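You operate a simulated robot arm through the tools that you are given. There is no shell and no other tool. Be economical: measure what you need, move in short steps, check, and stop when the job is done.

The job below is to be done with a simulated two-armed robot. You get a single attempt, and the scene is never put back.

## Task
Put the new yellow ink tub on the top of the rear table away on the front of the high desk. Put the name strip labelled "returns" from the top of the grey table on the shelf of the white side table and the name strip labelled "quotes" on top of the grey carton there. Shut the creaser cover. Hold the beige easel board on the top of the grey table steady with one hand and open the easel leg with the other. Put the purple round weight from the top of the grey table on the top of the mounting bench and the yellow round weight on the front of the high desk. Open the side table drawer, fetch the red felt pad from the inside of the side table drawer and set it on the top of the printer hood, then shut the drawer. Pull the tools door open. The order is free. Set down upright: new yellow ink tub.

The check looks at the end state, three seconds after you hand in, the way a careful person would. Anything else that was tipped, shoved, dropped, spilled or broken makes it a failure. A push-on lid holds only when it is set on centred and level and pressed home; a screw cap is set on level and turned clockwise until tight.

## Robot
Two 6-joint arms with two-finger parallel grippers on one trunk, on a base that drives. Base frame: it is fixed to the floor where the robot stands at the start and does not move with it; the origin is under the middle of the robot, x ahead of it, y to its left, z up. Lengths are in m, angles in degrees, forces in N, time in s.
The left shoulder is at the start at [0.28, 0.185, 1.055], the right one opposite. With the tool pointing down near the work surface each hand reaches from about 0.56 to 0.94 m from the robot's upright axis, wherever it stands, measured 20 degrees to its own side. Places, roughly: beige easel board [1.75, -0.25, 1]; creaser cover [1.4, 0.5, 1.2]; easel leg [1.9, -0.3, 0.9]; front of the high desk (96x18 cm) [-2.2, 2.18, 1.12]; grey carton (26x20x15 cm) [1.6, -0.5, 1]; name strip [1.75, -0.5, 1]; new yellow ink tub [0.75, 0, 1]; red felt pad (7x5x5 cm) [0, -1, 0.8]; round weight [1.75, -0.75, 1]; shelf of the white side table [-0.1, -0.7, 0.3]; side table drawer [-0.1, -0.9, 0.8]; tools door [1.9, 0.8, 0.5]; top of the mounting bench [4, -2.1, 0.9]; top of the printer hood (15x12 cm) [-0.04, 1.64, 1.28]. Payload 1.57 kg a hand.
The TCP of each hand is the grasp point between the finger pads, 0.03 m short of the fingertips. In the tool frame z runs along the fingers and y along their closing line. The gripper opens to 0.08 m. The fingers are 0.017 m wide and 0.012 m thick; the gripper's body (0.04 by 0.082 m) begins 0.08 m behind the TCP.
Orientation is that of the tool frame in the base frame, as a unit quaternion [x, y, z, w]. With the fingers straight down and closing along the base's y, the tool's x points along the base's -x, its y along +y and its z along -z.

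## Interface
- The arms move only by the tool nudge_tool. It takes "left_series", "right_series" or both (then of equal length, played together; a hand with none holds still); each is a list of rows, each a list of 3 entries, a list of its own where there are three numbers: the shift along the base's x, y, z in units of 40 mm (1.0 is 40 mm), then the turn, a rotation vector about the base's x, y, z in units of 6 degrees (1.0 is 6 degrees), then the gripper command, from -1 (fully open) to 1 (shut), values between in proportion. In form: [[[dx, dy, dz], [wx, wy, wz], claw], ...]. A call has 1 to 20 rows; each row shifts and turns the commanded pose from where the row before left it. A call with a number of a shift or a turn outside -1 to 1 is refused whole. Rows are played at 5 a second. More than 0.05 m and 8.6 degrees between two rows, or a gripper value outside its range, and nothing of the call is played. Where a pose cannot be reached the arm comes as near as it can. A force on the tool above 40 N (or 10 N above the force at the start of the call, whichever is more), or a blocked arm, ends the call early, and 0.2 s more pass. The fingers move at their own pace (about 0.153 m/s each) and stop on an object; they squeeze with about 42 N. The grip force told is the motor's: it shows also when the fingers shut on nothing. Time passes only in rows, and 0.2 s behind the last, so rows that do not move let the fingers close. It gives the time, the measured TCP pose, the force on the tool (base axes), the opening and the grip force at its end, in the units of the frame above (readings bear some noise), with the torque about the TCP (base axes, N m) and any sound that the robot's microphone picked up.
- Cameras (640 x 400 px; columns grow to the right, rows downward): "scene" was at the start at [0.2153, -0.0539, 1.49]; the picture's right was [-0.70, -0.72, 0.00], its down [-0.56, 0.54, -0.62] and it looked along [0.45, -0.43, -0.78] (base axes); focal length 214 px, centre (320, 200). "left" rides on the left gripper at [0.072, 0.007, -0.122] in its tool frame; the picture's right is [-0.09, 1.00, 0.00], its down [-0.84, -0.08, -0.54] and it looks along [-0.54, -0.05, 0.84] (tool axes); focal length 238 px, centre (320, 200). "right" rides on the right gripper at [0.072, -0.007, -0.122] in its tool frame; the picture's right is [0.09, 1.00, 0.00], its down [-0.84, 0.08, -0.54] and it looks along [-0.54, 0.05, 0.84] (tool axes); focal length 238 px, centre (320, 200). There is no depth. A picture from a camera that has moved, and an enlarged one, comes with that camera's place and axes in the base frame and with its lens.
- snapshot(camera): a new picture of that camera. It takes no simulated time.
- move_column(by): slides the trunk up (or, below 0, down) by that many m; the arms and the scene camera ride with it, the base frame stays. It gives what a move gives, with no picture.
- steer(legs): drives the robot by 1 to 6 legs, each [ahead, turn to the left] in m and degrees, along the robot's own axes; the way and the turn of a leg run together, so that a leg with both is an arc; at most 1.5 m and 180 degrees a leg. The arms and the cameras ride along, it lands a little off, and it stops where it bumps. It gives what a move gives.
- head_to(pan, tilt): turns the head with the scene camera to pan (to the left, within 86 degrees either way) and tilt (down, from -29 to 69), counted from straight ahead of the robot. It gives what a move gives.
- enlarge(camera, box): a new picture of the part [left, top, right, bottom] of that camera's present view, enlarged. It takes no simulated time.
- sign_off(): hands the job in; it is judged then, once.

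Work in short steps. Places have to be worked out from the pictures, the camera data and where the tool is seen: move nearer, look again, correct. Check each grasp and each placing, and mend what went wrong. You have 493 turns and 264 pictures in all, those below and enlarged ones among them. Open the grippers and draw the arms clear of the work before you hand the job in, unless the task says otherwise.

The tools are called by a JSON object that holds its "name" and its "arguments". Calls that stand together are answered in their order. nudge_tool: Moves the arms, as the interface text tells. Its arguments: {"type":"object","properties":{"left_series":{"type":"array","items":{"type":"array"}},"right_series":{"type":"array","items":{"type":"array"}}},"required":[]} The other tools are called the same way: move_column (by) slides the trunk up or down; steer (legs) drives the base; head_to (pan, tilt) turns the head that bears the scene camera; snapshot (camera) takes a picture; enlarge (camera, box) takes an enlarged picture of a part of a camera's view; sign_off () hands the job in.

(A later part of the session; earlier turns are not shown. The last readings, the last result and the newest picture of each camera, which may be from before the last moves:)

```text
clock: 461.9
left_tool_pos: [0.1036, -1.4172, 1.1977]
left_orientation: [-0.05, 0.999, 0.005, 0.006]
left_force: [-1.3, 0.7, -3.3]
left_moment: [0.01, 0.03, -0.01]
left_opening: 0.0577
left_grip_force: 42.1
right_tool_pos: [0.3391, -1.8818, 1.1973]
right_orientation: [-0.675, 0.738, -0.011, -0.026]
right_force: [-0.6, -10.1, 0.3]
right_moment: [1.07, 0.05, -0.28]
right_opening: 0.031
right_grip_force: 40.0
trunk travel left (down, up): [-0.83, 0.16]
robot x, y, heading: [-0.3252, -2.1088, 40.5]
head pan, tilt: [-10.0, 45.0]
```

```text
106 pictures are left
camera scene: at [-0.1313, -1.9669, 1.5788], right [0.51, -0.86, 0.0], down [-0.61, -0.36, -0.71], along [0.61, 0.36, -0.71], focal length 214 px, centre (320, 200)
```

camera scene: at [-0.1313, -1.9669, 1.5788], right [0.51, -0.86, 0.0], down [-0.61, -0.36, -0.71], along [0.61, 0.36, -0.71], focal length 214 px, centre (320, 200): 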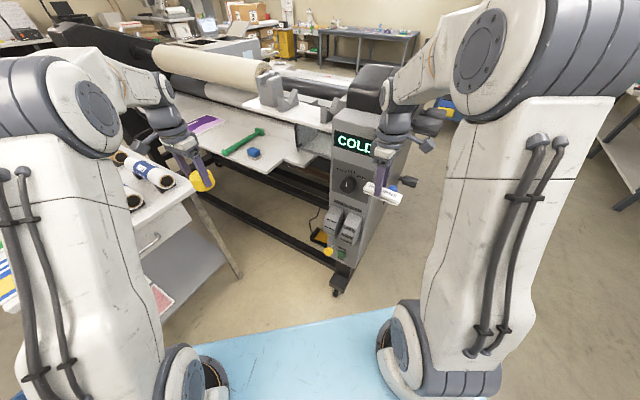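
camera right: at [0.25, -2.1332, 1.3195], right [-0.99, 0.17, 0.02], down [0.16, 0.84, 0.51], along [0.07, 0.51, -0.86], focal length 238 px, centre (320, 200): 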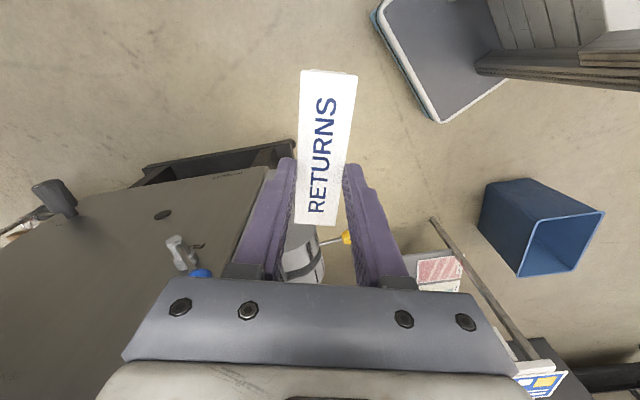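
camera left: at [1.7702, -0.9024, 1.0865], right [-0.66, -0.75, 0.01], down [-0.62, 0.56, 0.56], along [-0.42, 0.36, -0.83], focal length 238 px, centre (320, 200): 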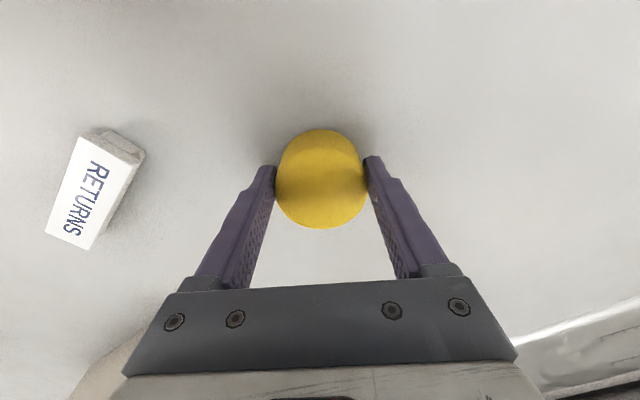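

Again contact near the laminator's corner. I zoom in to see exactly what the hand touches before backing.

{"name": "enlarge", "arguments": {"camera": "scene", "box": [310, 60, 470, 280]}}

{"name": "snapshot", "arguments": {"camera": "right"}}

```text
1.82 times, centred on (390, 170) of scene
camera zoom: at [-0.1313, -1.9669, 1.5788], right [0.51, -0.86, 0.0], down [-0.61, -0.36, -0.71], along [0.61, 0.36, -0.71], focal length 390 px, centre (193, 254)
```

zoom: 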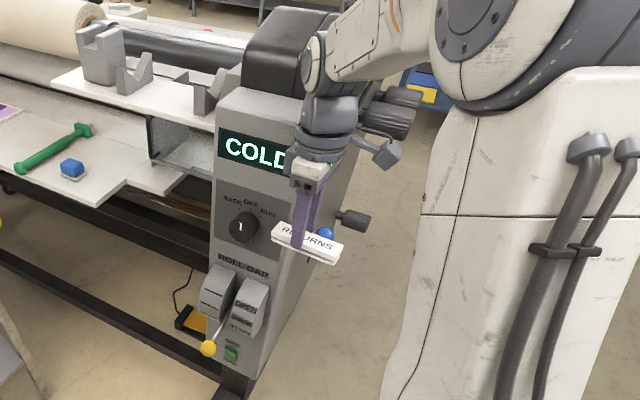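

```text
104 pictures are left
camera right: at [0.3419, -1.9472, 1.3208], right [-1.0, 0.0, 0.02], down [0.01, 0.87, 0.5], along [-0.02, 0.5, -0.87], focal length 238 px, centre (320, 200)
```

right: 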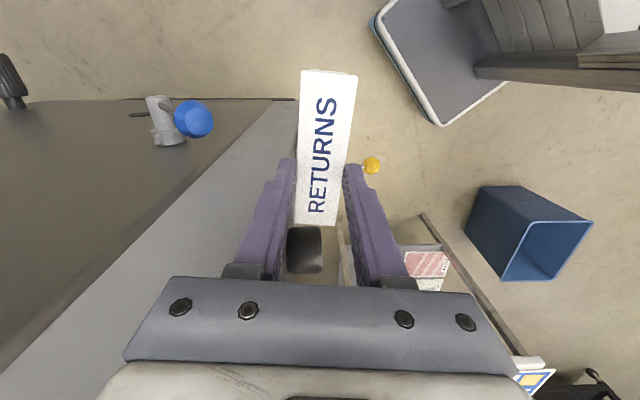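

It's the wrist against the laminator's black hood. I reverse away, and approach the table along a path further west.

{"name": "steer", "arguments": {"legs": [[-0.3, 0], [0, 25], [0.45, 0], [0, 25]]}}

{"name": "head_to", "arguments": {"pan": -10, "tilt": 45}}

{"name": "snapshot", "arguments": {"camera": "scene"}}

```text
clock: 468.8
left_tool_pos: [-0.6262, -1.1307, 1.1981]
left_orientation: [-0.469, 0.883, 0.007, 0.004]
left_force: [-0.1, -0.5, -2.6]
left_moment: [0.0, 0.02, -0.01]
left_opening: 0.0579
left_grip_force: 42.1
right_tool_pos: [-0.1172, -1.2482, 1.1962]
right_orientation: [0.923, -0.383, 0.021, 0.018]
right_force: [0.0, -0.6, -0.2]
right_moment: [-0.01, 0.03, 0.03]
right_opening: 0.0307
right_grip_force: 39.7
trunk travel left (down, up): [-0.83, 0.16]
robot x, y, heading: [-0.3669, -1.9039, 90.5]
head pan, tilt: [-10.0, 45.0]
```

```text
clock: 469.4
left_tool_pos: [-0.6262, -1.1318, 1.1983]
left_orientation: [-0.469, 0.883, 0.007, 0.005]
left_force: [-0.2, -0.4, -2.9]
left_moment: [-0.07, 0.03, 0.01]
left_opening: 0.0581
left_grip_force: 41.9
right_tool_pos: [-0.1178, -1.2478, 1.1968]
right_orientation: [0.923, -0.384, 0.022, 0.018]
right_force: [0.3, 0.6, 0.7]
right_moment: [0.01, -0.01, -0.02]
right_opening: 0.0308
right_grip_force: 39.9
trunk travel left (down, up): [-0.83, 0.16]
robot x, y, heading: [-0.3679, -1.9026, 90.6]
head pan, tilt: [-10.0, 45.0]
```

```text
103 pictures are left
camera scene: at [-0.3559, -1.6646, 1.5787], right [0.99, -0.16, 0.0], down [-0.11, -0.7, -0.71], along [0.11, 0.7, -0.71], focal length 214 px, centre (320, 200)
```

scene: 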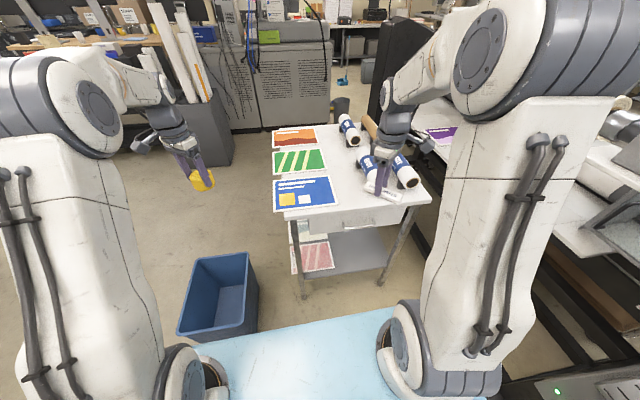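

The table is right in front. Legs at (−0.385,−1.06) and (0.22,−1.05); shelf front edge ≈y −1.06 at z≈0.3. I move 0.12 closer, yaw the right hand to neutral and lower the trunk.

{"name": "steer", "arguments": {"legs": [[0.1, 0]]}}

{"name": "nudge_tool", "arguments": {"right_series": [[[0, -0.5, 0], [0, 0, -0.94], 1], [[0, -0.5, 0], [0, 0, -0.94], 1], [[0, -0.5, 0], [0, 0, -0.94], 1], [[0, -0.5, 0], [0, 0, -0.94], 1], [[0, -0.3, 0], [0, 0, -0.94], 1], [[0, -0.3, 0], [0, 0, -0.94], 1], [[0, 0, 0], [0, 0, -0.94], 1], [[0, 0, 0], [0, 0, -0.94], 1]]}}

{"name": "move_column", "arguments": {"by": -0.35}}

{"name": "snapshot", "arguments": {"camera": "scene"}}

{"name": "snapshot", "arguments": {"camera": "right"}}

```text
clock: 470.5
left_tool_pos: [-0.6272, -1.0302, 1.1978]
left_orientation: [-0.469, 0.883, 0.006, 0.005]
left_force: [0.4, 0.1, -3.4]
left_moment: [0.01, 0.02, -0.02]
left_opening: 0.0578
left_grip_force: 42.3
right_tool_pos: [-0.12, -1.1481, 1.1973]
right_orientation: [0.923, -0.383, 0.021, 0.017]
right_force: [-0.1, -0.9, -0.8]
right_moment: [0.01, 0.01, -0.04]
right_opening: 0.0308
right_grip_force: 39.4
trunk travel left (down, up): [-0.83, 0.16]
robot x, y, heading: [-0.366, -1.8051, 90.7]
head pan, tilt: [-10.0, 45.0]
```

```text
clock: 472.3
left_tool_pos: [-0.6273, -1.0309, 1.1973]
left_orientation: [-0.47, 0.883, 0.007, 0.005]
left_force: [-0.5, 0.1, -3.9]
left_moment: [-0.02, 0.04, 0.01]
left_opening: 0.0577
left_grip_force: 42.1
right_tool_pos: [-0.1199, -1.2513, 1.1966]
right_orientation: [-0.705, 0.708, -0.014, -0.025]
right_force: [-0.1, 0.6, -0.3]
right_moment: [-0.02, 0.0, 0.0]
right_opening: 0.0309
right_grip_force: 39.6
trunk travel left (down, up): [-0.83, 0.16]
robot x, y, heading: [-0.3697, -1.8034, 90.9]
head pan, tilt: [-10.0, 45.0]
```

```text
clock: 475.7
left_tool_pos: [-0.6272, -1.0303, 0.8481]
left_orientation: [-0.469, 0.883, 0.008, 0.006]
left_force: [0.2, -0.3, -3.3]
left_moment: [-0.02, -0.01, -0.02]
left_opening: 0.0579
left_grip_force: 42.0
right_tool_pos: [-0.1184, -1.2513, 0.8455]
right_orientation: [-0.705, 0.709, -0.014, -0.025]
right_force: [0.0, -0.3, -0.7]
right_moment: [0.01, 0.02, -0.01]
right_opening: 0.0308
right_grip_force: 40.2
trunk travel left (down, up): [-0.48, 0.51]
robot x, y, heading: [-0.3709, -1.8048, 90.9]
head pan, tilt: [-10.0, 45.0]
```

```text
102 pictures are left
camera scene: at [-0.3574, -1.564, 1.2287], right [0.99, -0.16, 0.0], down [-0.11, -0.7, -0.71], along [0.11, 0.7, -0.71], focal length 214 px, centre (320, 200)
```

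scene: 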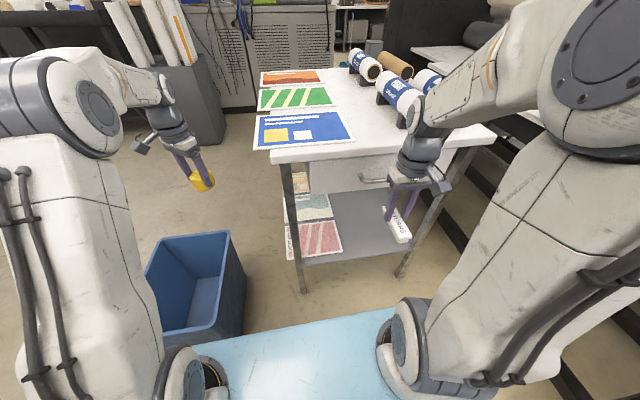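

```text
101 pictures are left
camera right: at [-0.1103, -1.3162, 0.9703], right [-1.0, -0.09, 0.02], down [-0.07, 0.86, 0.5], along [-0.06, 0.49, -0.87], focal length 238 px, centre (320, 200)
```

right: 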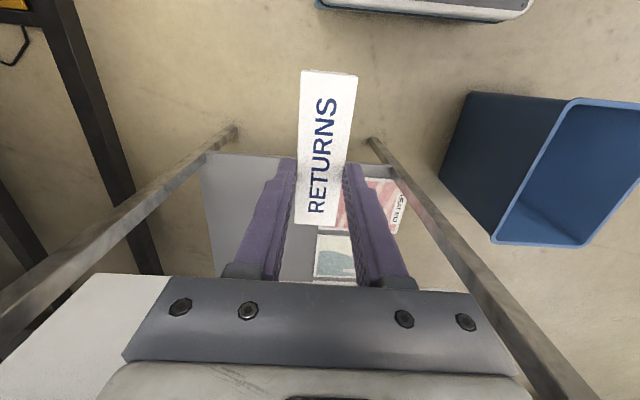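

Free shelf area is x≈−0.05…0.18. I lower the trunk 0.2 more and pitch the right hand 40° forward while descending in front of the shelf.

{"name": "move_column", "arguments": {"by": -0.2}}

{"name": "nudge_tool", "arguments": {"right_series": [[[0.5, -0.1, 0], [0.95, 0, 0], 1], [[0.5, -0.1, 0], [0.95, 0, 0], 1], [[0.5, 0, -0.3], [0.95, 0, 0], 1], [[0.5, 0, -0.5], [0.95, 0, 0], 1], [[0.5, 0, -0.7], [0.95, 0, 0], 1], [[0.5, 0, -0.8], [0.95, 0, 0], 1], [[0.5, 0, -0.8], [0.95, 0, 0], 1], [[0.5, 0, -0.8], [0, 0, 0], 1]]}}

{"name": "snapshot", "arguments": {"camera": "right"}}

{"name": "snapshot", "arguments": {"camera": "scene"}}

```text
clock: 477.9
left_tool_pos: [-0.6267, -1.0297, 0.6479]
left_orientation: [-0.469, 0.883, 0.007, 0.005]
left_force: [-0.6, -0.1, -3.1]
left_moment: [-0.03, 0.02, 0.02]
left_opening: 0.0578
left_grip_force: 41.8
right_tool_pos: [-0.1184, -1.2531, 0.6467]
right_orientation: [-0.705, 0.709, -0.014, -0.026]
right_force: [-0.1, -0.4, 0.1]
right_moment: [-0.02, 0.02, -0.01]
right_opening: 0.0309
right_grip_force: 39.9
trunk travel left (down, up): [-0.28, 0.71]
robot x, y, heading: [-0.3699, -1.8009, 90.6]
head pan, tilt: [-10.0, 45.0]
```

```text
clock: 479.7
left_tool_pos: [-0.6277, -1.0315, 0.6483]
left_orientation: [-0.469, 0.883, 0.007, 0.005]
left_force: [-0.8, 0.3, -3.8]
left_moment: [-0.02, 0.0, -0.04]
left_opening: 0.0578
left_grip_force: 42.1
right_tool_pos: [0.0421, -1.2596, 0.4908]
right_orientation: [0.671, -0.671, -0.229, -0.217]
right_force: [0.1, 0.2, 0.0]
right_moment: [-0.02, 0.0, 0.01]
right_opening: 0.031
right_grip_force: 39.5
trunk travel left (down, up): [-0.28, 0.71]
robot x, y, heading: [-0.3691, -1.8059, 90.8]
head pan, tilt: [-10.0, 45.0]
```

```text
100 pictures are left
camera right: at [0.0498, -1.3886, 0.543], right [-1.0, -0.08, -0.04], down [-0.07, 0.34, 0.94], along [-0.06, 0.94, -0.35], focal length 238 px, centre (320, 200)
```

right: 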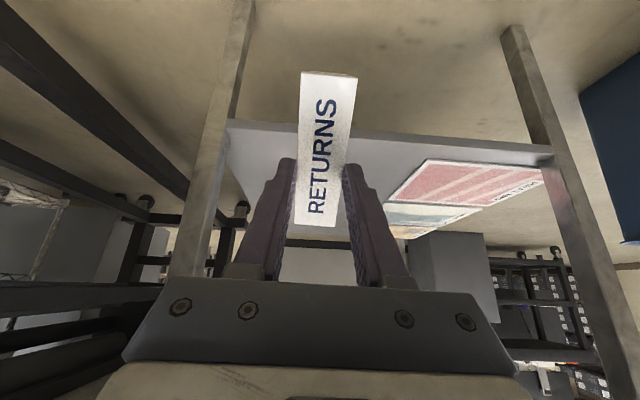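

```text
99 pictures are left
camera scene: at [-0.3575, -1.5641, 1.0288], right [0.99, -0.16, 0.0], down [-0.11, -0.7, -0.71], along [0.11, 0.7, -0.71], focal length 214 px, centre (320, 200)
```

scene: 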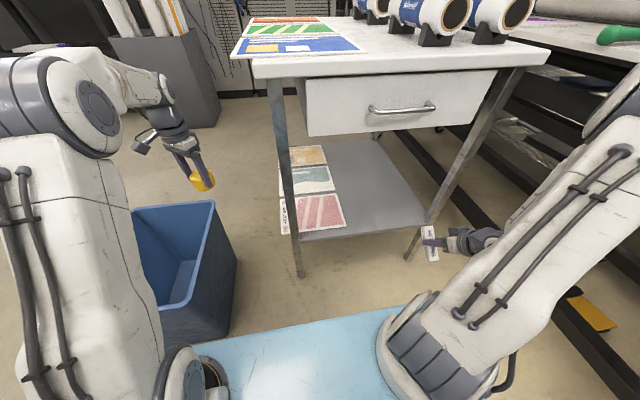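

Shelf front edge z≈0.31 at y≈−1.06; drawer bottom ≈0.77. I move the strip in over the shelf at a safe height.

{"name": "nudge_tool", "arguments": {"right_series": [[[0, 0.93, -0.2], [0, 0, 0], 1], [[0, 0.93, -0.2], [0, 0, 0], 1], [[0, 0.93, -0.2], [0, 0, 0], 1], [[0, 0.93, -0.2], [0, 0, 0], 1], [[0, 0.93, -0.2], [0, 0, 0], 1], [[0, 0.93, -0.2], [0, 0, 0], 1], [[0, 0.93, -0.2], [0, 0, 0], 1]]}}

{"name": "snapshot", "arguments": {"camera": "scene"}}

```text
clock: 481.3
left_tool_pos: [-0.6272, -1.0305, 0.6486]
left_orientation: [-0.469, 0.883, 0.007, 0.005]
left_force: [-0.3, -1.0, -3.6]
left_moment: [-0.02, 0.04, 0.03]
left_opening: 0.0581
left_grip_force: 42.0
right_tool_pos: [0.0415, -0.9997, 0.4332]
right_orientation: [0.671, -0.67, -0.229, -0.218]
right_force: [0.4, -0.3, -1.1]
right_moment: [-0.03, -0.02, -0.02]
right_opening: 0.0308
right_grip_force: 39.6
trunk travel left (down, up): [-0.28, 0.71]
robot x, y, heading: [-0.3691, -1.7983, 90.8]
head pan, tilt: [-10.0, 45.0]
```

```text
98 pictures are left
camera scene: at [-0.3573, -1.5641, 1.0287], right [0.99, -0.16, 0.0], down [-0.11, -0.7, -0.71], along [0.11, 0.7, -0.71], focal length 214 px, centre (320, 200)
```

scene: 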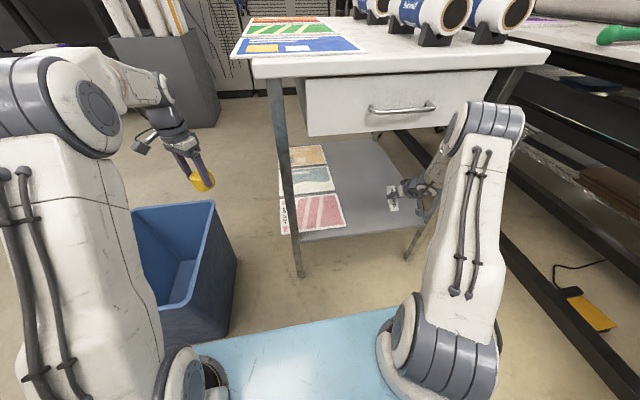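

Good. I reduce the pitch by 12° and lower until the strip touches the shelf.

{"name": "nudge_tool", "arguments": {"right_series": [[[0, 0, 0], [-1, 0, 0], 1], [[0, 0, 0], [-1, 0, 0], 1], [[0, 0, -0.5], [0, 0, 0], 1], [[0, 0, -0.3], [0, 0, 0], 1], [[0, 0, -0.2], [0, 0, 0], 1], [[0, 0, -0.2], [0, 0, 0], 1]]}}

{"name": "snapshot", "arguments": {"camera": "right"}}

```text
clock: 482.7
left_tool_pos: [-0.6271, -1.03, 0.6473]
left_orientation: [-0.469, 0.883, 0.008, 0.005]
left_force: [-0.2, -0.3, -2.6]
left_moment: [-0.03, 0.06, 0.0]
left_opening: 0.0581
left_grip_force: 41.8
right_tool_pos: [0.0415, -0.9988, 0.3872]
right_orientation: [0.691, -0.69, -0.158, -0.147]
right_force: [-0.8, -1.6, 7.1]
right_moment: [-0.37, 0.0, -0.04]
right_opening: 0.031
right_grip_force: 40.3
trunk travel left (down, up): [-0.28, 0.71]
robot x, y, heading: [-0.3676, -1.8045, 90.8]
head pan, tilt: [-10.0, 45.0]
```

```text
97 pictures are left
camera right: at [0.0502, -1.1141, 0.4664], right [-1.0, -0.09, -0.02], down [-0.07, 0.53, 0.85], along [-0.06, 0.84, -0.53], focal length 238 px, centre (320, 200)
```

right: 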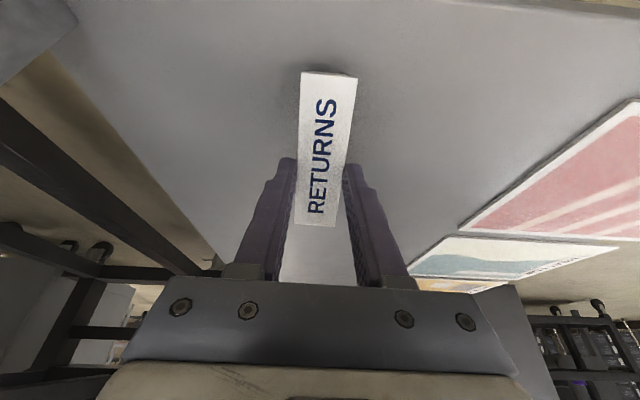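

Near end touches the shelf. I level the strip another 12° pivoting on that end, then release.

{"name": "nudge_tool", "arguments": {"right_series": [[[0, 0.17, -0.05], [-1, 0, 0], 1], [[0, 0.17, -0.05], [-1, 0, 0], 1]]}}

{"name": "snapshot", "arguments": {"camera": "scene"}}

```text
clock: 483.3
left_tool_pos: [-0.6279, -1.0302, 0.6486]
left_orientation: [-0.469, 0.883, 0.007, 0.005]
left_force: [-0.4, 0.1, -2.7]
left_moment: [-0.03, -0.01, 0.04]
left_opening: 0.0578
left_grip_force: 41.9
right_tool_pos: [0.0411, -0.9858, 0.3814]
right_orientation: [-0.702, 0.703, 0.085, 0.073]
right_force: [0.5, 0.3, -0.5]
right_moment: [0.02, 0.0, -0.02]
right_opening: 0.0311
right_grip_force: 39.9
trunk travel left (down, up): [-0.28, 0.71]
robot x, y, heading: [-0.3666, -1.8022, 90.7]
head pan, tilt: [-10.0, 45.0]
```

```text
96 pictures are left
camera scene: at [-0.3573, -1.5641, 1.0286], right [0.99, -0.16, 0.0], down [-0.11, -0.7, -0.71], along [0.11, 0.7, -0.71], focal length 214 px, centre (320, 200)
```

scene: 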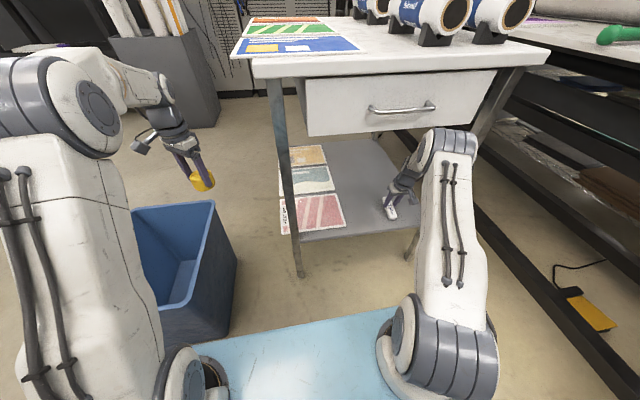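

Going well; I level the last 12° and lower to contact.

{"name": "nudge_tool", "arguments": {"right_series": [[[0, 0.1, -0.1], [-1, 0, 0], 1], [[0, 0.1, -0.15], [-1, 0, 0], 1], [[0, 0, -0.15], [0, 0, 0], 1], [[0, 0, -0.15], [0, 0, 0], 1]]}}

```text
clock: 484.3
left_tool_pos: [-0.629, -1.0306, 0.6489]
left_orientation: [-0.469, 0.883, 0.008, 0.006]
left_force: [0.1, -0.6, -3.8]
left_moment: [-0.07, 0.04, -0.01]
left_opening: 0.0581
left_grip_force: 41.8
right_tool_pos: [0.0409, -0.9779, 0.3634]
right_orientation: [-0.706, 0.708, 0.012, 0.002]
right_force: [-4.0, -9.9, 31.8]
right_moment: [-0.29, 0.11, -0.11]
right_opening: 0.0308
right_grip_force: 40.0
trunk travel left (down, up): [-0.28, 0.71]
robot x, y, heading: [-0.3648, -1.8012, 90.9]
head pan, tilt: [-10.0, 45.0]
```

Flat on the shelf (32 N). I ease off, open, rise slightly and back the hand out.

{"name": "nudge_tool", "arguments": {"right_series": [[[0, 0, 0.1], [0, 0, 0], 1], [[0, 0, 0], [0, 0, 0], -1], [[0, 0, 0], [0, 0, 0], -1], [[0, 0, 0.5], [0, 0, 0], -1], [[0, 0, 0.6], [1, 0, 0], -1], [[0, -0.9, 0], [1, 0, 0], -1], [[0, -0.9, 0], [1, 0, 0], -1], [[0, -0.9, 0], [1, 0, 0], -1], [[0, -0.9, 0], [0, 0, 0], -1], [[0, -0.9, 0], [0, 0, 0], -1], [[0, -0.9, 0], [0, 0, 0], -1]]}}

{"name": "snapshot", "arguments": {"camera": "right"}}

{"name": "enlarge", "arguments": {"camera": "scene", "box": [250, 60, 500, 270]}}

```text
clock: 486.7
left_tool_pos: [-0.6274, -1.0306, 0.6477]
left_orientation: [-0.469, 0.883, 0.008, 0.005]
left_force: [0.2, 0.2, -3.5]
left_moment: [-0.04, 0.0, 0.0]
left_opening: 0.0578
left_grip_force: 41.5
right_tool_pos: [0.042, -1.1937, 0.4069]
right_orientation: [0.691, -0.69, -0.157, -0.147]
right_force: [-0.2, -0.1, 0.2]
right_moment: [0.04, 0.0, -0.01]
right_opening: 0.0801
right_grip_force: 0.1
trunk travel left (down, up): [-0.28, 0.71]
robot x, y, heading: [-0.3702, -1.8034, 90.8]
head pan, tilt: [-10.0, 45.0]
```

```text
95 pictures are left
camera right: at [0.0507, -1.3091, 0.486], right [-1.0, -0.09, -0.02], down [-0.07, 0.53, 0.84], along [-0.06, 0.84, -0.53], focal length 238 px, centre (320, 200)
```

right: 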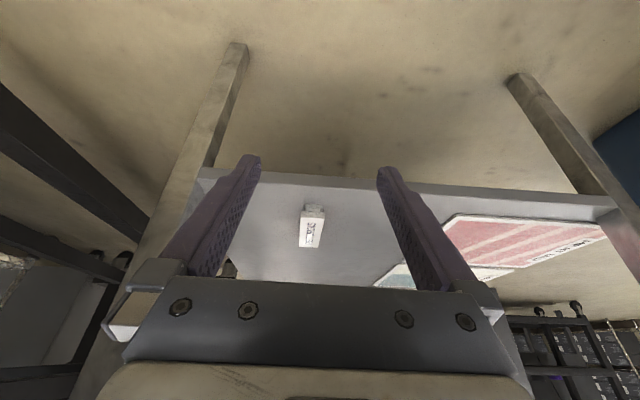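

```text
1.90 times, centred on (375, 165) of scene
camera zoom: at [-0.3575, -1.5639, 1.0287], right [0.99, -0.16, 0.0], down [-0.11, -0.7, -0.71], along [0.11, 0.7, -0.71], focal length 408 px, centre (215, 267)
```

zoom: 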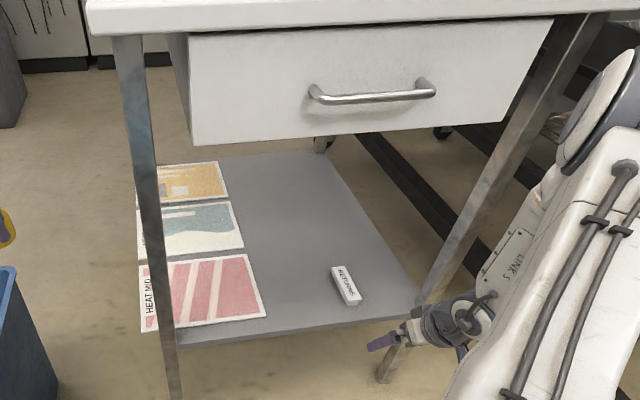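

"Returns" lies on the shelf. Now the drawer: handle bar ≈(−0.11,−1.13,0.84). I pull the right hand back, level it, and raise the trunk.

{"name": "nudge_tool", "arguments": {"right_series": [[[-0.3, -0.9, 0], [0, 0, 0], -1], [[-0.3, -0.9, 0], [-1, 0, 0], -1], [[-0.4, -0.8, 0], [-1, 0, 0], -1], [[-0.5, 0, 0], [-1, 0, 0], -1], [[-0.5, 0, 0], [-1, 0, 0], -1], [[-0.5, 0, 0], [-0.6, 0, 0], -1], [[-0.5, 0, 0], [0, 0, 0], 1]]}}

{"name": "move_column", "arguments": {"by": 0.4}}

{"name": "move_column", "arguments": {"by": 0.13}}

{"name": "snapshot", "arguments": {"camera": "right"}}

{"name": "snapshot", "arguments": {"camera": "scene"}}

```text
clock: 488.3
left_tool_pos: [-0.6276, -1.0301, 0.648]
left_orientation: [-0.469, 0.883, 0.008, 0.005]
left_force: [0.0, -0.4, -3.7]
left_moment: [-0.07, 0.03, -0.02]
left_opening: 0.0578
left_grip_force: 41.9
right_tool_pos: [-0.0554, -1.2905, 0.4136]
right_orientation: [-0.706, 0.707, 0.028, -0.001]
right_force: [0.3, 1.2, 0.0]
right_moment: [0.03, -0.03, 0.02]
right_opening: 0.0002
right_grip_force: 21.4
right hand out of reach, approached as far as the arm can: row 2, 3, 5, 6
trunk travel left (down, up): [-0.28, 0.71]
robot x, y, heading: [-0.3684, -1.8053, 91.0]
head pan, tilt: [-10.0, 45.0]
```

```text
clock: 492.1
left_tool_pos: [-0.6281, -1.0308, 1.0479]
left_orientation: [-0.47, 0.883, 0.008, 0.005]
left_force: [-0.2, -0.2, -3.1]
left_moment: [-0.05, 0.02, 0.01]
left_opening: 0.0577
left_grip_force: 42.1
right_tool_pos: [-0.0562, -1.2912, 0.8133]
right_orientation: [-0.706, 0.708, 0.029, -0.001]
right_force: [-0.5, -0.4, -0.1]
right_moment: [0.0, 0.0, -0.01]
right_opening: 0.0
right_grip_force: 21.5
trunk travel left (down, up): [-0.68, 0.31]
robot x, y, heading: [-0.3716, -1.8018, 90.9]
head pan, tilt: [-10.0, 45.0]
```

```text
clock: 493.7
left_tool_pos: [-0.628, -1.0294, 1.1775]
left_orientation: [-0.47, 0.883, 0.007, 0.006]
left_force: [0.4, 1.1, -3.5]
left_moment: [-0.03, -0.01, -0.02]
left_opening: 0.0575
left_grip_force: 42.0
right_tool_pos: [-0.0571, -1.291, 0.943]
right_orientation: [-0.706, 0.708, 0.029, -0.001]
right_force: [-0.4, 0.1, -0.5]
right_moment: [0.02, 0.03, 0.02]
right_opening: 0.0
right_grip_force: 21.3
trunk travel left (down, up): [-0.81, 0.18]
robot x, y, heading: [-0.37, -1.8032, 91.1]
head pan, tilt: [-10.0, 45.0]
```

```text
93 pictures are left
camera right: at [-0.0449, -1.3667, 1.0604], right [-1.0, -0.09, 0.04], down [-0.05, 0.81, 0.58], along [-0.08, 0.57, -0.82], focal length 238 px, centre (320, 200)
```

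right: 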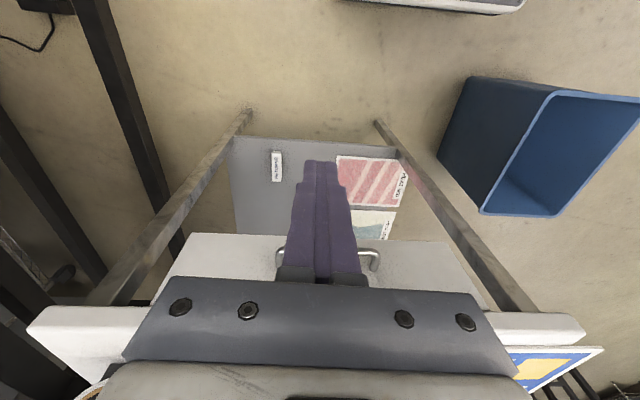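

```text
92 pictures are left
camera scene: at [-0.3574, -1.5638, 1.5586], right [0.99, -0.16, 0.0], down [-0.11, -0.7, -0.71], along [0.11, 0.7, -0.71], focal length 214 px, centre (320, 200)
```

scene: 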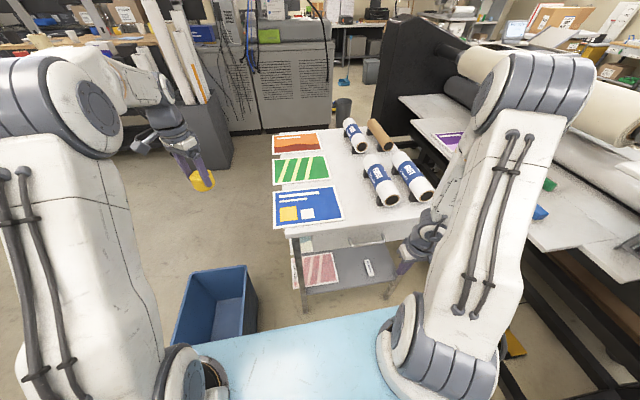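

The bar stands only ~2–3 cm off the drawer face, so I want to grip it with the fingers closing along y. I test yawing the right hand +90° here.

{"name": "nudge_tool", "arguments": {"right_series": [[[0, 0, 0.5], [0, 0, 1], 1], [[0, 0, 0.5], [0, 0, 1], 1], [[0, 0, 0.5], [0, 0, 1], 0], [[0, 0, 0], [0, 0, 1], -1], [[0, 0, 0], [0, 0, 1], -1], [[0, 0, 0], [0, 0, 1], -1], [[0, 0, 0], [0, 0, 1], -1], [[0, 0, 0], [0, 0, 1], -1], [[0, 0, 0], [0, 0, 1], -1], [[0, 0, 0], [0, 0, 1], -1], [[0, 0, 0], [0, 0, 1], -1], [[0, 0, 0], [0, 0, 1], -1], [[0, 0, 0], [0, 0, 1], -1], [[0, 0, 0], [0, 0, 1], -1], [[0, 0, 0], [0, 0, 1], -1]]}}

{"name": "snapshot", "arguments": {"camera": "right"}}

```text
clock: 496.9
left_tool_pos: [-0.6285, -1.0297, 1.1778]
left_orientation: [-0.47, 0.883, 0.008, 0.005]
left_force: [0.1, -0.7, -3.1]
left_moment: [-0.03, 0.06, 0.04]
left_opening: 0.0574
left_grip_force: 42.4
right_tool_pos: [-0.0573, -1.2895, 0.9931]
right_orientation: [0.999, -0.027, -0.024, 0.024]
right_force: [0.1, 0.2, 0.1]
right_moment: [0.01, -0.02, 0.01]
right_opening: 0.08
right_grip_force: 0.2
right hand out of reach, approached as far as the arm can: row 1
trunk travel left (down, up): [-0.81, 0.18]
robot x, y, heading: [-0.3663, -1.8041, 90.7]
head pan, tilt: [-10.0, 45.0]
```

```text
91 pictures are left
camera right: at [0.0212, -1.2809, 1.1102], right [0.04, -1.0, 0.04], down [-0.81, -0.01, 0.58], along [-0.58, -0.06, -0.81], focal length 238 px, centre (320, 200)
```

right: 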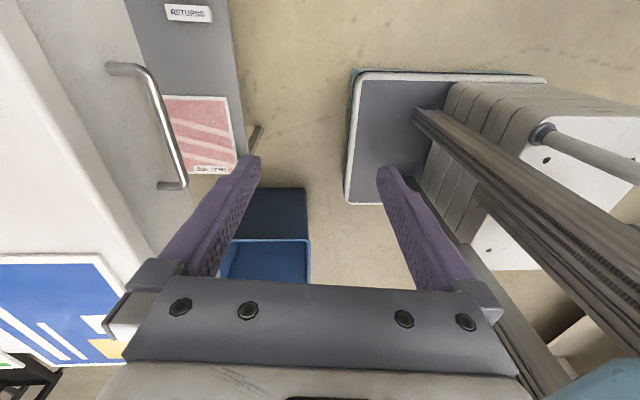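

Yaw works and the handle is clear: bar x −0.145…−0.02, y≈−1.121, face y≈−1.085. I pitch the hand 30° forward, set a narrow opening, and pre-position in front of the bar.

{"name": "nudge_tool", "arguments": {"right_series": [[[-0.13, 0.4, -0.2], [1, 0, 0], 0.3], [[-0.13, 0.4, -0.2], [1, 0, 0], 0.3], [[-0.13, 0.6, -0.4], [1, 0, 0], 0.3], [[-0.13, 0.7, -0.5], [1, 0, 0], 0.3], [[-0.13, 0.8, -0.5], [1, 0, 0], 0.3]]}}

{"name": "snapshot", "arguments": {"camera": "right"}}

{"name": "enlarge", "arguments": {"camera": "scene", "box": [280, 190, 440, 290]}}

```text
clock: 498.1
left_tool_pos: [-0.6273, -1.031, 1.1782]
left_orientation: [-0.47, 0.883, 0.008, 0.006]
left_force: [-1.1, -0.4, -3.1]
left_moment: [-0.01, 0.01, -0.03]
left_opening: 0.058
left_grip_force: 41.9
right_tool_pos: [-0.065, -1.0863, 1.0446]
right_orientation: [0.974, -0.022, -0.031, -0.224]
right_force: [0.1, -0.6, 0.1]
right_moment: [-0.01, -0.02, 0.01]
right_opening: 0.0282
right_grip_force: 0.1
right hand out of reach, approached as far as the arm can: row 2, 3, 4, 5
trunk travel left (down, up): [-0.81, 0.18]
robot x, y, heading: [-0.3643, -1.8022, 90.6]
head pan, tilt: [-10.0, 45.0]
```

```text
90 pictures are left
camera right: at [0.0126, -1.1348, 1.1513], right [0.03, -0.9, -0.44], down [-0.81, -0.28, 0.51], along [-0.58, 0.34, -0.74], focal length 238 px, centre (320, 200)
```

right: 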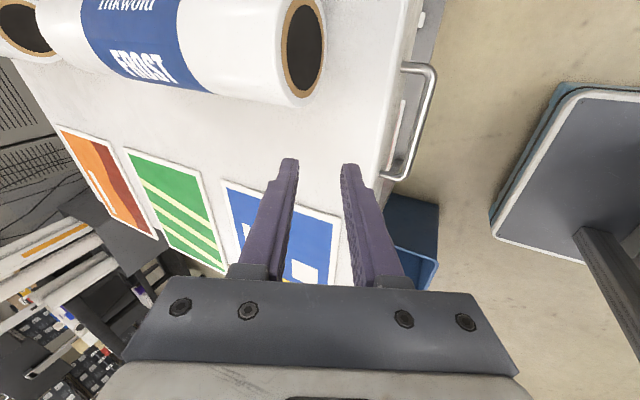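

```text
4.00 times, centred on (360, 240) of scene
camera zoom: at [-0.3573, -1.5639, 1.5586], right [0.99, -0.16, 0.0], down [-0.11, -0.7, -0.71], along [0.11, 0.7, -0.71], focal length 858 px, centre (160, 40)
```

zoom: 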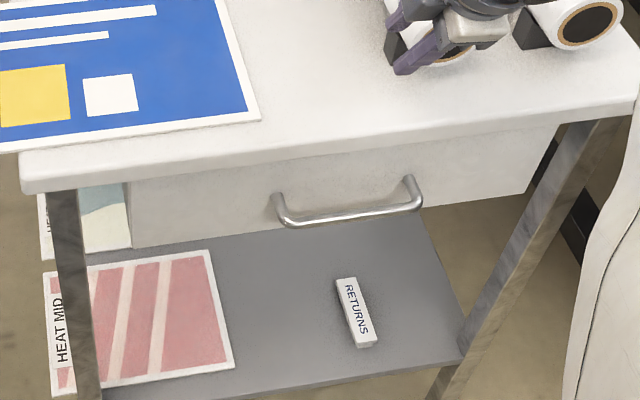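

The pitched pose is too near the body. I back the robot 0.13 m, which also brings the hand off the table, and check.

{"name": "steer", "arguments": {"legs": [[-0.13, 0]]}}

{"name": "nudge_tool", "arguments": {"right_series": [[[0, -0.3, 0], [0, 0, 0], 0.3], [[0, -0.3, 0], [0, 0, 0], 0.3]]}}

{"name": "snapshot", "arguments": {"camera": "right"}}

```text
clock: 499.4
left_tool_pos: [-0.6246, -1.1598, 1.177]
left_orientation: [-0.47, 0.883, 0.007, 0.006]
left_force: [0.0, 0.4, -3.4]
left_moment: [-0.03, 0.04, -0.01]
left_opening: 0.0576
left_grip_force: 42.0
right_tool_pos: [-0.0617, -1.2189, 1.0447]
right_orientation: [0.974, -0.022, -0.031, -0.224]
right_force: [-1.1, -0.5, -0.2]
right_moment: [-0.02, -0.01, 0.01]
right_opening: 0.0282
right_grip_force: 0.0
trunk travel left (down, up): [-0.81, 0.18]
robot x, y, heading: [-0.3657, -1.9333, 90.5]
head pan, tilt: [-10.0, 45.0]
```

```text
clock: 500.0
left_tool_pos: [-0.624, -1.1604, 1.1775]
left_orientation: [-0.468, 0.884, 0.007, 0.004]
left_force: [-0.3, 0.3, -3.9]
left_moment: [0.0, 0.03, -0.02]
left_opening: 0.0577
left_grip_force: 42.0
right_tool_pos: [-0.062, -1.2368, 1.053]
right_orientation: [0.975, -0.024, -0.03, -0.22]
right_force: [0.4, 0.0, -0.8]
right_moment: [-0.02, 0.02, 0.01]
right_opening: 0.0282
right_grip_force: 0.1
right hand out of reach, approached as far as the arm can: row 1, 2
trunk travel left (down, up): [-0.81, 0.18]
robot x, y, heading: [-0.3668, -1.9376, 90.7]
head pan, tilt: [-10.0, 45.0]
```

```text
88 pictures are left
camera right: at [0.0156, -1.285, 1.1602], right [0.03, -0.9, -0.43], down [-0.81, -0.28, 0.51], along [-0.58, 0.34, -0.74], focal length 238 px, centre (320, 200)
```

right: 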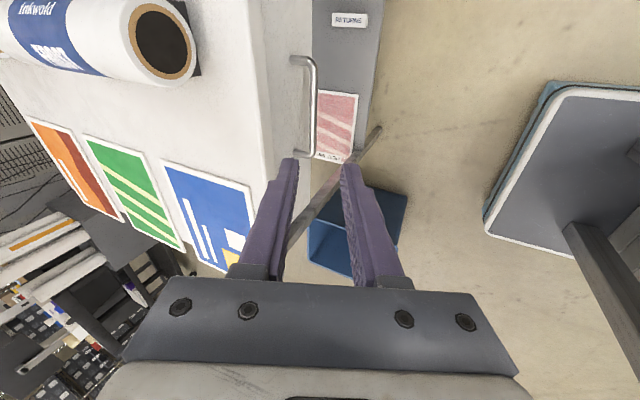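

Now pitch is ~25° with the bar right between the fingers' planes. I advance along the tool axis toward the bar (most of the way) and check.

{"name": "nudge_tool", "arguments": {"right_series": [[[-0.4, 0.4, 0], [0, 0, 0], 0.3], [[0, 0.39, -0.82], [0, 0, 0], 0.3], [[0, 0.39, -0.82], [0, 0, 0], 0.3], [[0, 0.39, -0.82], [0, 0, 0], 0.3], [[0, 0.39, -0.82], [0, 0, 0], 0.3]]}}

{"name": "snapshot", "arguments": {"camera": "right"}}

```text
clock: 501.2
left_tool_pos: [-0.6249, -1.1602, 1.1769]
left_orientation: [-0.469, 0.883, 0.007, 0.006]
left_force: [-0.3, 0.0, -3.3]
left_moment: [0.0, 0.01, 0.02]
left_opening: 0.0577
left_grip_force: 42.1
right_tool_pos: [-0.0739, -1.1279, 0.9481]
right_orientation: [0.974, -0.023, -0.031, -0.222]
right_force: [0.9, 0.1, 0.6]
right_moment: [0.0, -0.01, 0.0]
right_opening: 0.0281
right_grip_force: 0.1
right hand out of reach, approached as far as the arm can: row 2, 3, 4, 5
trunk travel left (down, up): [-0.81, 0.18]
robot x, y, heading: [-0.365, -1.932, 90.3]
head pan, tilt: [-10.0, 45.0]
```

```text
87 pictures are left
camera right: at [0.0041, -1.1768, 1.0549], right [0.03, -0.9, -0.43], down [-0.81, -0.28, 0.51], along [-0.58, 0.34, -0.74], focal length 238 px, centre (320, 200)
```

right: 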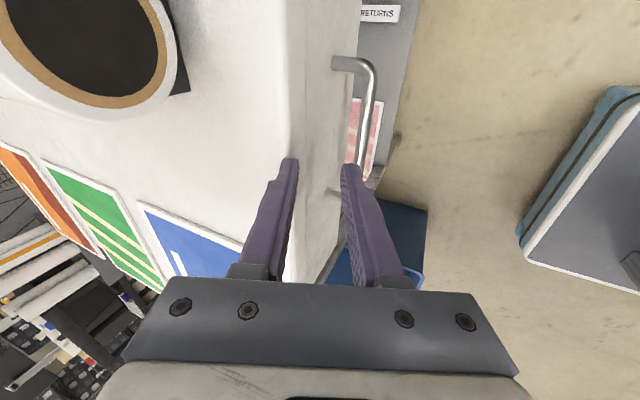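

The arm's relative pose is just right, only 9 cm too high. I'll use base and trunk instead: back 2.5 cm, trunk down 9 cm, then forward 2.5 cm.

{"name": "steer", "arguments": {"legs": [[-0.03, 0]]}}

{"name": "move_column", "arguments": {"by": -0.092}}

{"name": "snapshot", "arguments": {"camera": "right"}}

```text
clock: 502.0
left_tool_pos: [-0.6233, -1.1907, 1.1787]
left_orientation: [-0.468, 0.884, 0.007, 0.004]
left_force: [0.6, 0.2, -3.4]
left_moment: [-0.02, 0.0, -0.02]
left_opening: 0.0579
left_grip_force: 42.1
right_tool_pos: [-0.073, -1.1593, 0.9484]
right_orientation: [0.975, -0.023, -0.03, -0.22]
right_force: [-0.4, 0.5, -0.4]
right_moment: [-0.03, 0.0, 0.0]
right_opening: 0.028
right_grip_force: 0.1
trunk travel left (down, up): [-0.81, 0.18]
robot x, y, heading: [-0.3646, -1.9635, 90.8]
head pan, tilt: [-10.0, 45.0]
```

```text
clock: 503.3
left_tool_pos: [-0.6229, -1.1917, 1.0854]
left_orientation: [-0.468, 0.884, 0.009, 0.004]
left_force: [-0.1, -0.4, -3.2]
left_moment: [-0.05, 0.05, -0.01]
left_opening: 0.0578
left_grip_force: 42.3
right_tool_pos: [-0.0736, -1.1587, 0.8566]
right_orientation: [0.975, -0.024, -0.031, -0.221]
right_force: [0.4, 1.1, 0.0]
right_moment: [0.02, -0.01, -0.01]
right_opening: 0.0279
right_grip_force: 0.1
trunk travel left (down, up): [-0.718, 0.272]
robot x, y, heading: [-0.3672, -1.9655, 90.5]
head pan, tilt: [-10.0, 45.0]
```

```text
86 pictures are left
camera right: at [0.0049, -1.208, 0.9628], right [0.03, -0.9, -0.43], down [-0.81, -0.28, 0.51], along [-0.58, 0.34, -0.74], focal length 238 px, centre (320, 200)
```

right: 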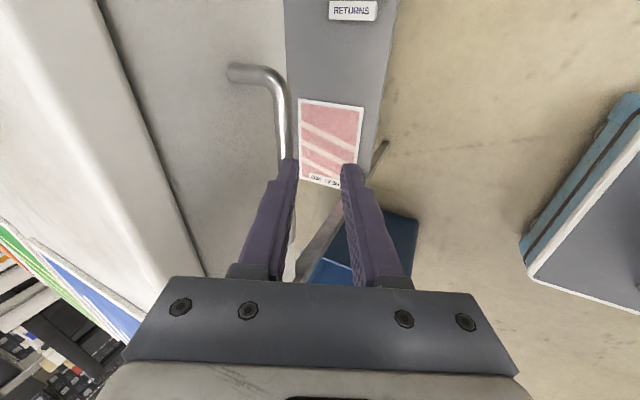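

The inner finger must come behind the bar from above along the tool axis. I raise the trunk 3.7 cm, go forward 1.2 cm, then descend in alternating small steps.

{"name": "move_column", "arguments": {"by": 0.04}}

{"name": "steer", "arguments": {"legs": [[0.014, 0]]}}

{"name": "snapshot", "arguments": {"camera": "right"}}

```text
clock: 504.1
left_tool_pos: [-0.6235, -1.1915, 1.1252]
left_orientation: [-0.468, 0.884, 0.008, 0.005]
left_force: [0.4, 0.6, -2.9]
left_moment: [-0.03, 0.03, -0.05]
left_opening: 0.058
left_grip_force: 41.7
right_tool_pos: [-0.0736, -1.1599, 0.8957]
right_orientation: [0.974, -0.024, -0.03, -0.222]
right_force: [0.0, 0.0, 0.7]
right_moment: [0.05, 0.0, 0.0]
right_opening: 0.0282
right_grip_force: 0.1
trunk travel left (down, up): [-0.758, 0.232]
robot x, y, heading: [-0.3649, -1.9594, 90.4]
head pan, tilt: [-10.0, 45.0]
```

```text
clock: 504.9
left_tool_pos: [-0.6247, -1.1783, 1.1256]
left_orientation: [-0.469, 0.883, 0.007, 0.004]
left_force: [0.1, -0.6, -4.1]
left_moment: [-0.04, -0.01, 0.0]
left_opening: 0.0578
left_grip_force: 41.7
right_tool_pos: [-0.0733, -1.1463, 0.897]
right_orientation: [0.974, -0.025, -0.03, -0.221]
right_force: [-0.4, 0.4, 0.1]
right_moment: [0.01, -0.02, 0.03]
right_opening: 0.0281
right_grip_force: 0.0
trunk travel left (down, up): [-0.758, 0.232]
robot x, y, heading: [-0.365, -1.9529, 90.8]
head pan, tilt: [-10.0, 45.0]
```

```text
85 pictures are left
camera right: at [0.0045, -1.1937, 1.0029], right [0.03, -0.9, -0.43], down [-0.81, -0.28, 0.51], along [-0.58, 0.34, -0.74], focal length 238 px, centre (320, 200)
```

right: 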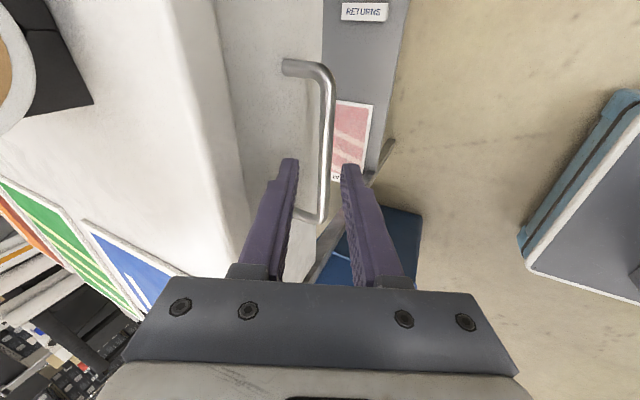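

The bar is between the fingers. I try small arm nudges along the tool axis.

{"name": "nudge_tool", "arguments": {"right_series": [[[0, 0.108, -0.225], [0, 0, 0], 0.3], [[0, 0.108, -0.225], [0, 0, 0], 0.3]]}}

```text
clock: 505.5
left_tool_pos: [-0.6244, -1.1782, 1.1268]
left_orientation: [-0.47, 0.883, 0.007, 0.004]
left_force: [0.0, 0.0, -3.3]
left_moment: [-0.01, 0.03, 0.01]
left_opening: 0.0574
left_grip_force: 42.2
right_tool_pos: [-0.0727, -1.1366, 0.8783]
right_orientation: [0.975, -0.024, -0.031, -0.22]
right_force: [0.7, -0.8, -0.5]
right_moment: [-0.01, 0.01, 0.03]
right_opening: 0.0281
right_grip_force: 0.1
trunk travel left (down, up): [-0.758, 0.232]
robot x, y, heading: [-0.3646, -1.9481, 90.5]
head pan, tilt: [-10.0, 45.0]
```

Works. Three more and then close on the bar.

{"name": "nudge_tool", "arguments": {"right_series": [[[0, 0.1, -0.225], [0, 0, 0], 0.3], [[0, 0.1, -0.225], [0, 0, 0], 0.3], [[0, 0.08, -0.2], [0, 0, 0], 0.3], [[0, 0, 0], [0, 0, 0], 1], [[0, 0, 0], [0, 0, 0], 1]]}}

{"name": "snapshot", "arguments": {"camera": "right"}}

```text
clock: 506.7
left_tool_pos: [-0.6238, -1.1779, 1.1266]
left_orientation: [-0.468, 0.884, 0.008, 0.004]
left_force: [-0.9, -0.7, -2.9]
left_moment: [-0.04, 0.05, 0.0]
left_opening: 0.0579
left_grip_force: 42.2
right_tool_pos: [-0.0739, -1.1271, 0.8508]
right_orientation: [0.976, -0.024, -0.032, -0.216]
right_force: [-1.1, -20.0, -5.4]
right_moment: [-0.45, -0.26, 0.5]
right_opening: 0.0128
right_grip_force: 29.5
trunk travel left (down, up): [-0.758, 0.232]
robot x, y, heading: [-0.3684, -1.9496, 90.6]
head pan, tilt: [-10.0, 45.0]
```

```text
84 pictures are left
camera right: at [0.0044, -1.1743, 0.9576], right [0.03, -0.91, -0.42], down [-0.81, -0.27, 0.52], along [-0.58, 0.33, -0.74], focal length 238 px, centre (320, 200)
```

right: 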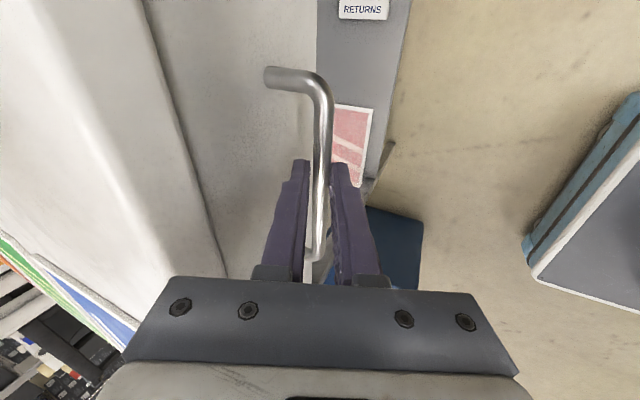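

Handle gripped. I pull the drawer open by driving back 0.22 m.

{"name": "steer", "arguments": {"legs": [[-0.22, 0]]}}

{"name": "snapshot", "arguments": {"camera": "scene"}}

```text
clock: 508.4
left_tool_pos: [-0.6221, -1.3992, 1.1252]
left_orientation: [-0.468, 0.884, 0.006, 0.004]
left_force: [0.1, 0.6, -4.1]
left_moment: [-0.03, 0.0, 0.01]
left_opening: 0.0578
left_grip_force: 41.3
right_tool_pos: [-0.0743, -1.3465, 0.851]
right_orientation: [0.975, -0.022, -0.032, -0.217]
right_force: [-17.2, -1.1, -17.9]
right_moment: [-0.17, 0.11, 0.61]
right_opening: 0.0126
right_grip_force: 29.4
trunk travel left (down, up): [-0.758, 0.232]
robot x, y, heading: [-0.3633, -2.1763, 90.7]
head pan, tilt: [-10.0, 45.0]
```

```text
83 pictures are left
camera scene: at [-0.3531, -1.932, 1.5065], right [0.99, -0.16, 0.0], down [-0.11, -0.7, -0.71], along [0.11, 0.7, -0.71], focal length 214 px, centre (320, 200)
```

scene: 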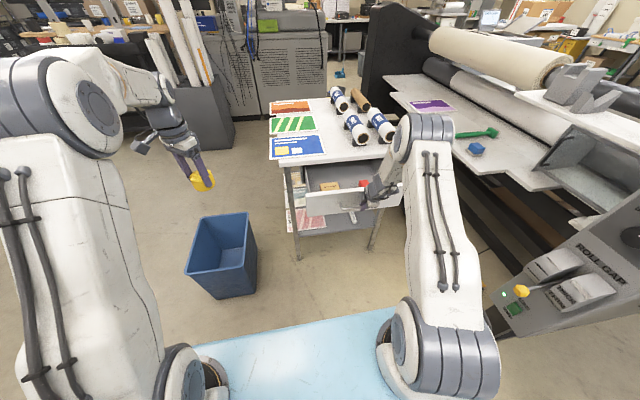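

The drawer is open with the red pad visible inside. I zoom in, and release the handle backing out along the tool axis.

{"name": "nudge_tool", "arguments": {"right_series": [[[0, 0, 0], [0, 0, 0], 0.2], [[0, 0, 0], [0, 0, 0], 0.2], [[0, -0.2, 0.45], [0, 0, 0], 0.2], [[0, -0.3, 0.65], [0, 0, 0], 0.2], [[0, -0.3, 0.8], [0, 0, 0], 0.2], [[0, -0.1, 0.9], [0, 0, 0], -1], [[0, 0, 0.9], [0, 0, 0], -1]]}}

{"name": "enlarge", "arguments": {"camera": "scene", "box": [260, 140, 420, 240]}}

```text
clock: 510.0
left_tool_pos: [-0.6227, -1.3989, 1.1258]
left_orientation: [-0.469, 0.883, 0.008, 0.004]
left_force: [-0.2, 0.6, -4.0]
left_moment: [-0.03, 0.02, -0.02]
left_opening: 0.058
left_grip_force: 42.0
right_tool_pos: [-0.0725, -1.3837, 0.9994]
right_orientation: [0.975, -0.022, -0.033, -0.217]
right_force: [0.6, 0.2, -1.1]
right_moment: [-0.02, 0.01, 0.03]
right_opening: 0.0801
right_grip_force: 0.0
trunk travel left (down, up): [-0.758, 0.232]
robot x, y, heading: [-0.3657, -2.1703, 90.6]
head pan, tilt: [-10.0, 45.0]
```

```text
4.00 times, centred on (340, 190) of scene
camera zoom: at [-0.3526, -1.933, 1.5066], right [0.99, -0.16, 0.0], down [-0.11, -0.7, -0.71], along [0.11, 0.7, -0.71], focal length 858 px, centre (240, 240)
```

zoom: 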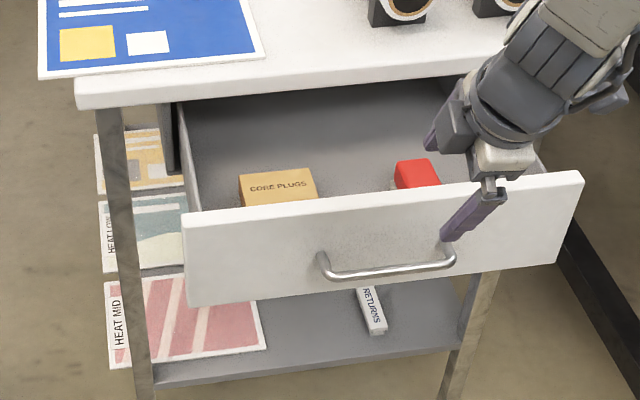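

Pad top ≈(−0.02,−1.19,0.835). I raise the right hand, restore neutral yaw/pitch, and drive 0.2 m forward.

{"name": "nudge_tool", "arguments": {"right_series": [[[0, 0, 0.8], [-0.9, 0, 0], -1], [[0, 0, 0.8], [-0.9, 0, 0], -1], [[0, 0, 0.8], [-0.9, 0, 0], -1], [[0, 0, 0.3], [-0.9, 0, 0], -1], [[0, 0, 0], [-0.6, 0, 0], -1], [[0, 0, 0], [0, 0, -1], -1], [[0, 0, 0], [0, 0, -1], -1], [[0, 0, 0], [0, 0, -1], -1], [[0, 0, 0], [0, 0, -1], -1], [[0, 0, 0], [0, 0, -1], -1], [[0, 0, 0], [0, 0, -1], -1], [[0, 0, 0], [0, 0, -1], -1], [[0, 0, 0], [0, 0, -1], -1], [[0, 0, 0], [0, 0, -1], -1], [[0, 0, 0], [0, 0, -1], -1], [[0, 0, 0], [0, 0, -1], -1], [[0, 0, 0], [0, 0, -1], -1], [[0, 0, 0], [0, 0, -1], -1], [[0, 0, 0], [0, 0, -1], -1], [[0, 0, 0], [0, 0, -1], -1]]}}

{"name": "steer", "arguments": {"legs": [[0.2, 0]]}}

{"name": "snapshot", "arguments": {"camera": "right"}}

```text
clock: 514.2
left_tool_pos: [-0.6218, -1.3994, 1.1258]
left_orientation: [-0.469, 0.883, 0.008, 0.006]
left_force: [0.3, 0.8, -3.7]
left_moment: [-0.03, 0.01, 0.0]
left_opening: 0.0578
left_grip_force: 42.8
right_tool_pos: [-0.0728, -1.3824, 1.1072]
right_orientation: [-0.685, 0.728, 0.018, 0.019]
right_force: [1.1, -0.3, 0.0]
right_moment: [-0.02, -0.01, 0.02]
right_opening: 0.0798
right_grip_force: 0.1
trunk travel left (down, up): [-0.758, 0.232]
robot x, y, heading: [-0.3641, -2.1742, 90.7]
head pan, tilt: [-10.0, 45.0]
```

```text
clock: 515.8
left_tool_pos: [-0.624, -1.1963, 1.1252]
left_orientation: [-0.468, 0.884, 0.007, 0.004]
left_force: [0.5, -0.6, -3.9]
left_moment: [-0.04, 0.01, 0.0]
left_opening: 0.0577
left_grip_force: 42.2
right_tool_pos: [-0.0729, -1.1812, 1.1074]
right_orientation: [-0.686, 0.728, 0.018, 0.018]
right_force: [0.2, -0.5, -0.1]
right_moment: [0.02, 0.02, 0.0]
right_opening: 0.0799
right_grip_force: 0.1
trunk travel left (down, up): [-0.758, 0.232]
robot x, y, heading: [-0.3672, -1.9695, 90.5]
head pan, tilt: [-10.0, 45.0]
```

```text
81 pictures are left
camera right: at [-0.0719, -1.2584, 1.2244], right [-1.0, -0.03, 0.0], down [-0.03, 0.81, 0.59], along [-0.02, 0.59, -0.81], focal length 238 px, centre (320, 200)
```

right: 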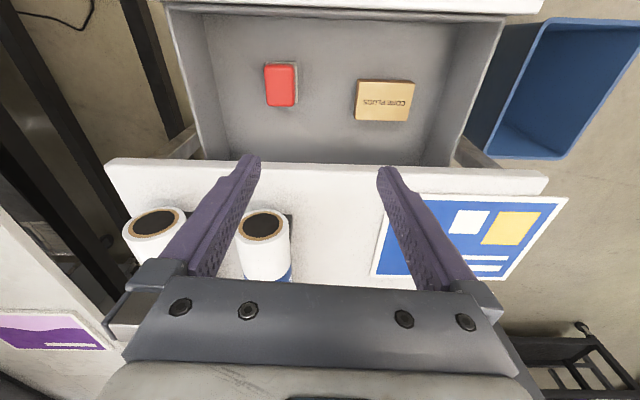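

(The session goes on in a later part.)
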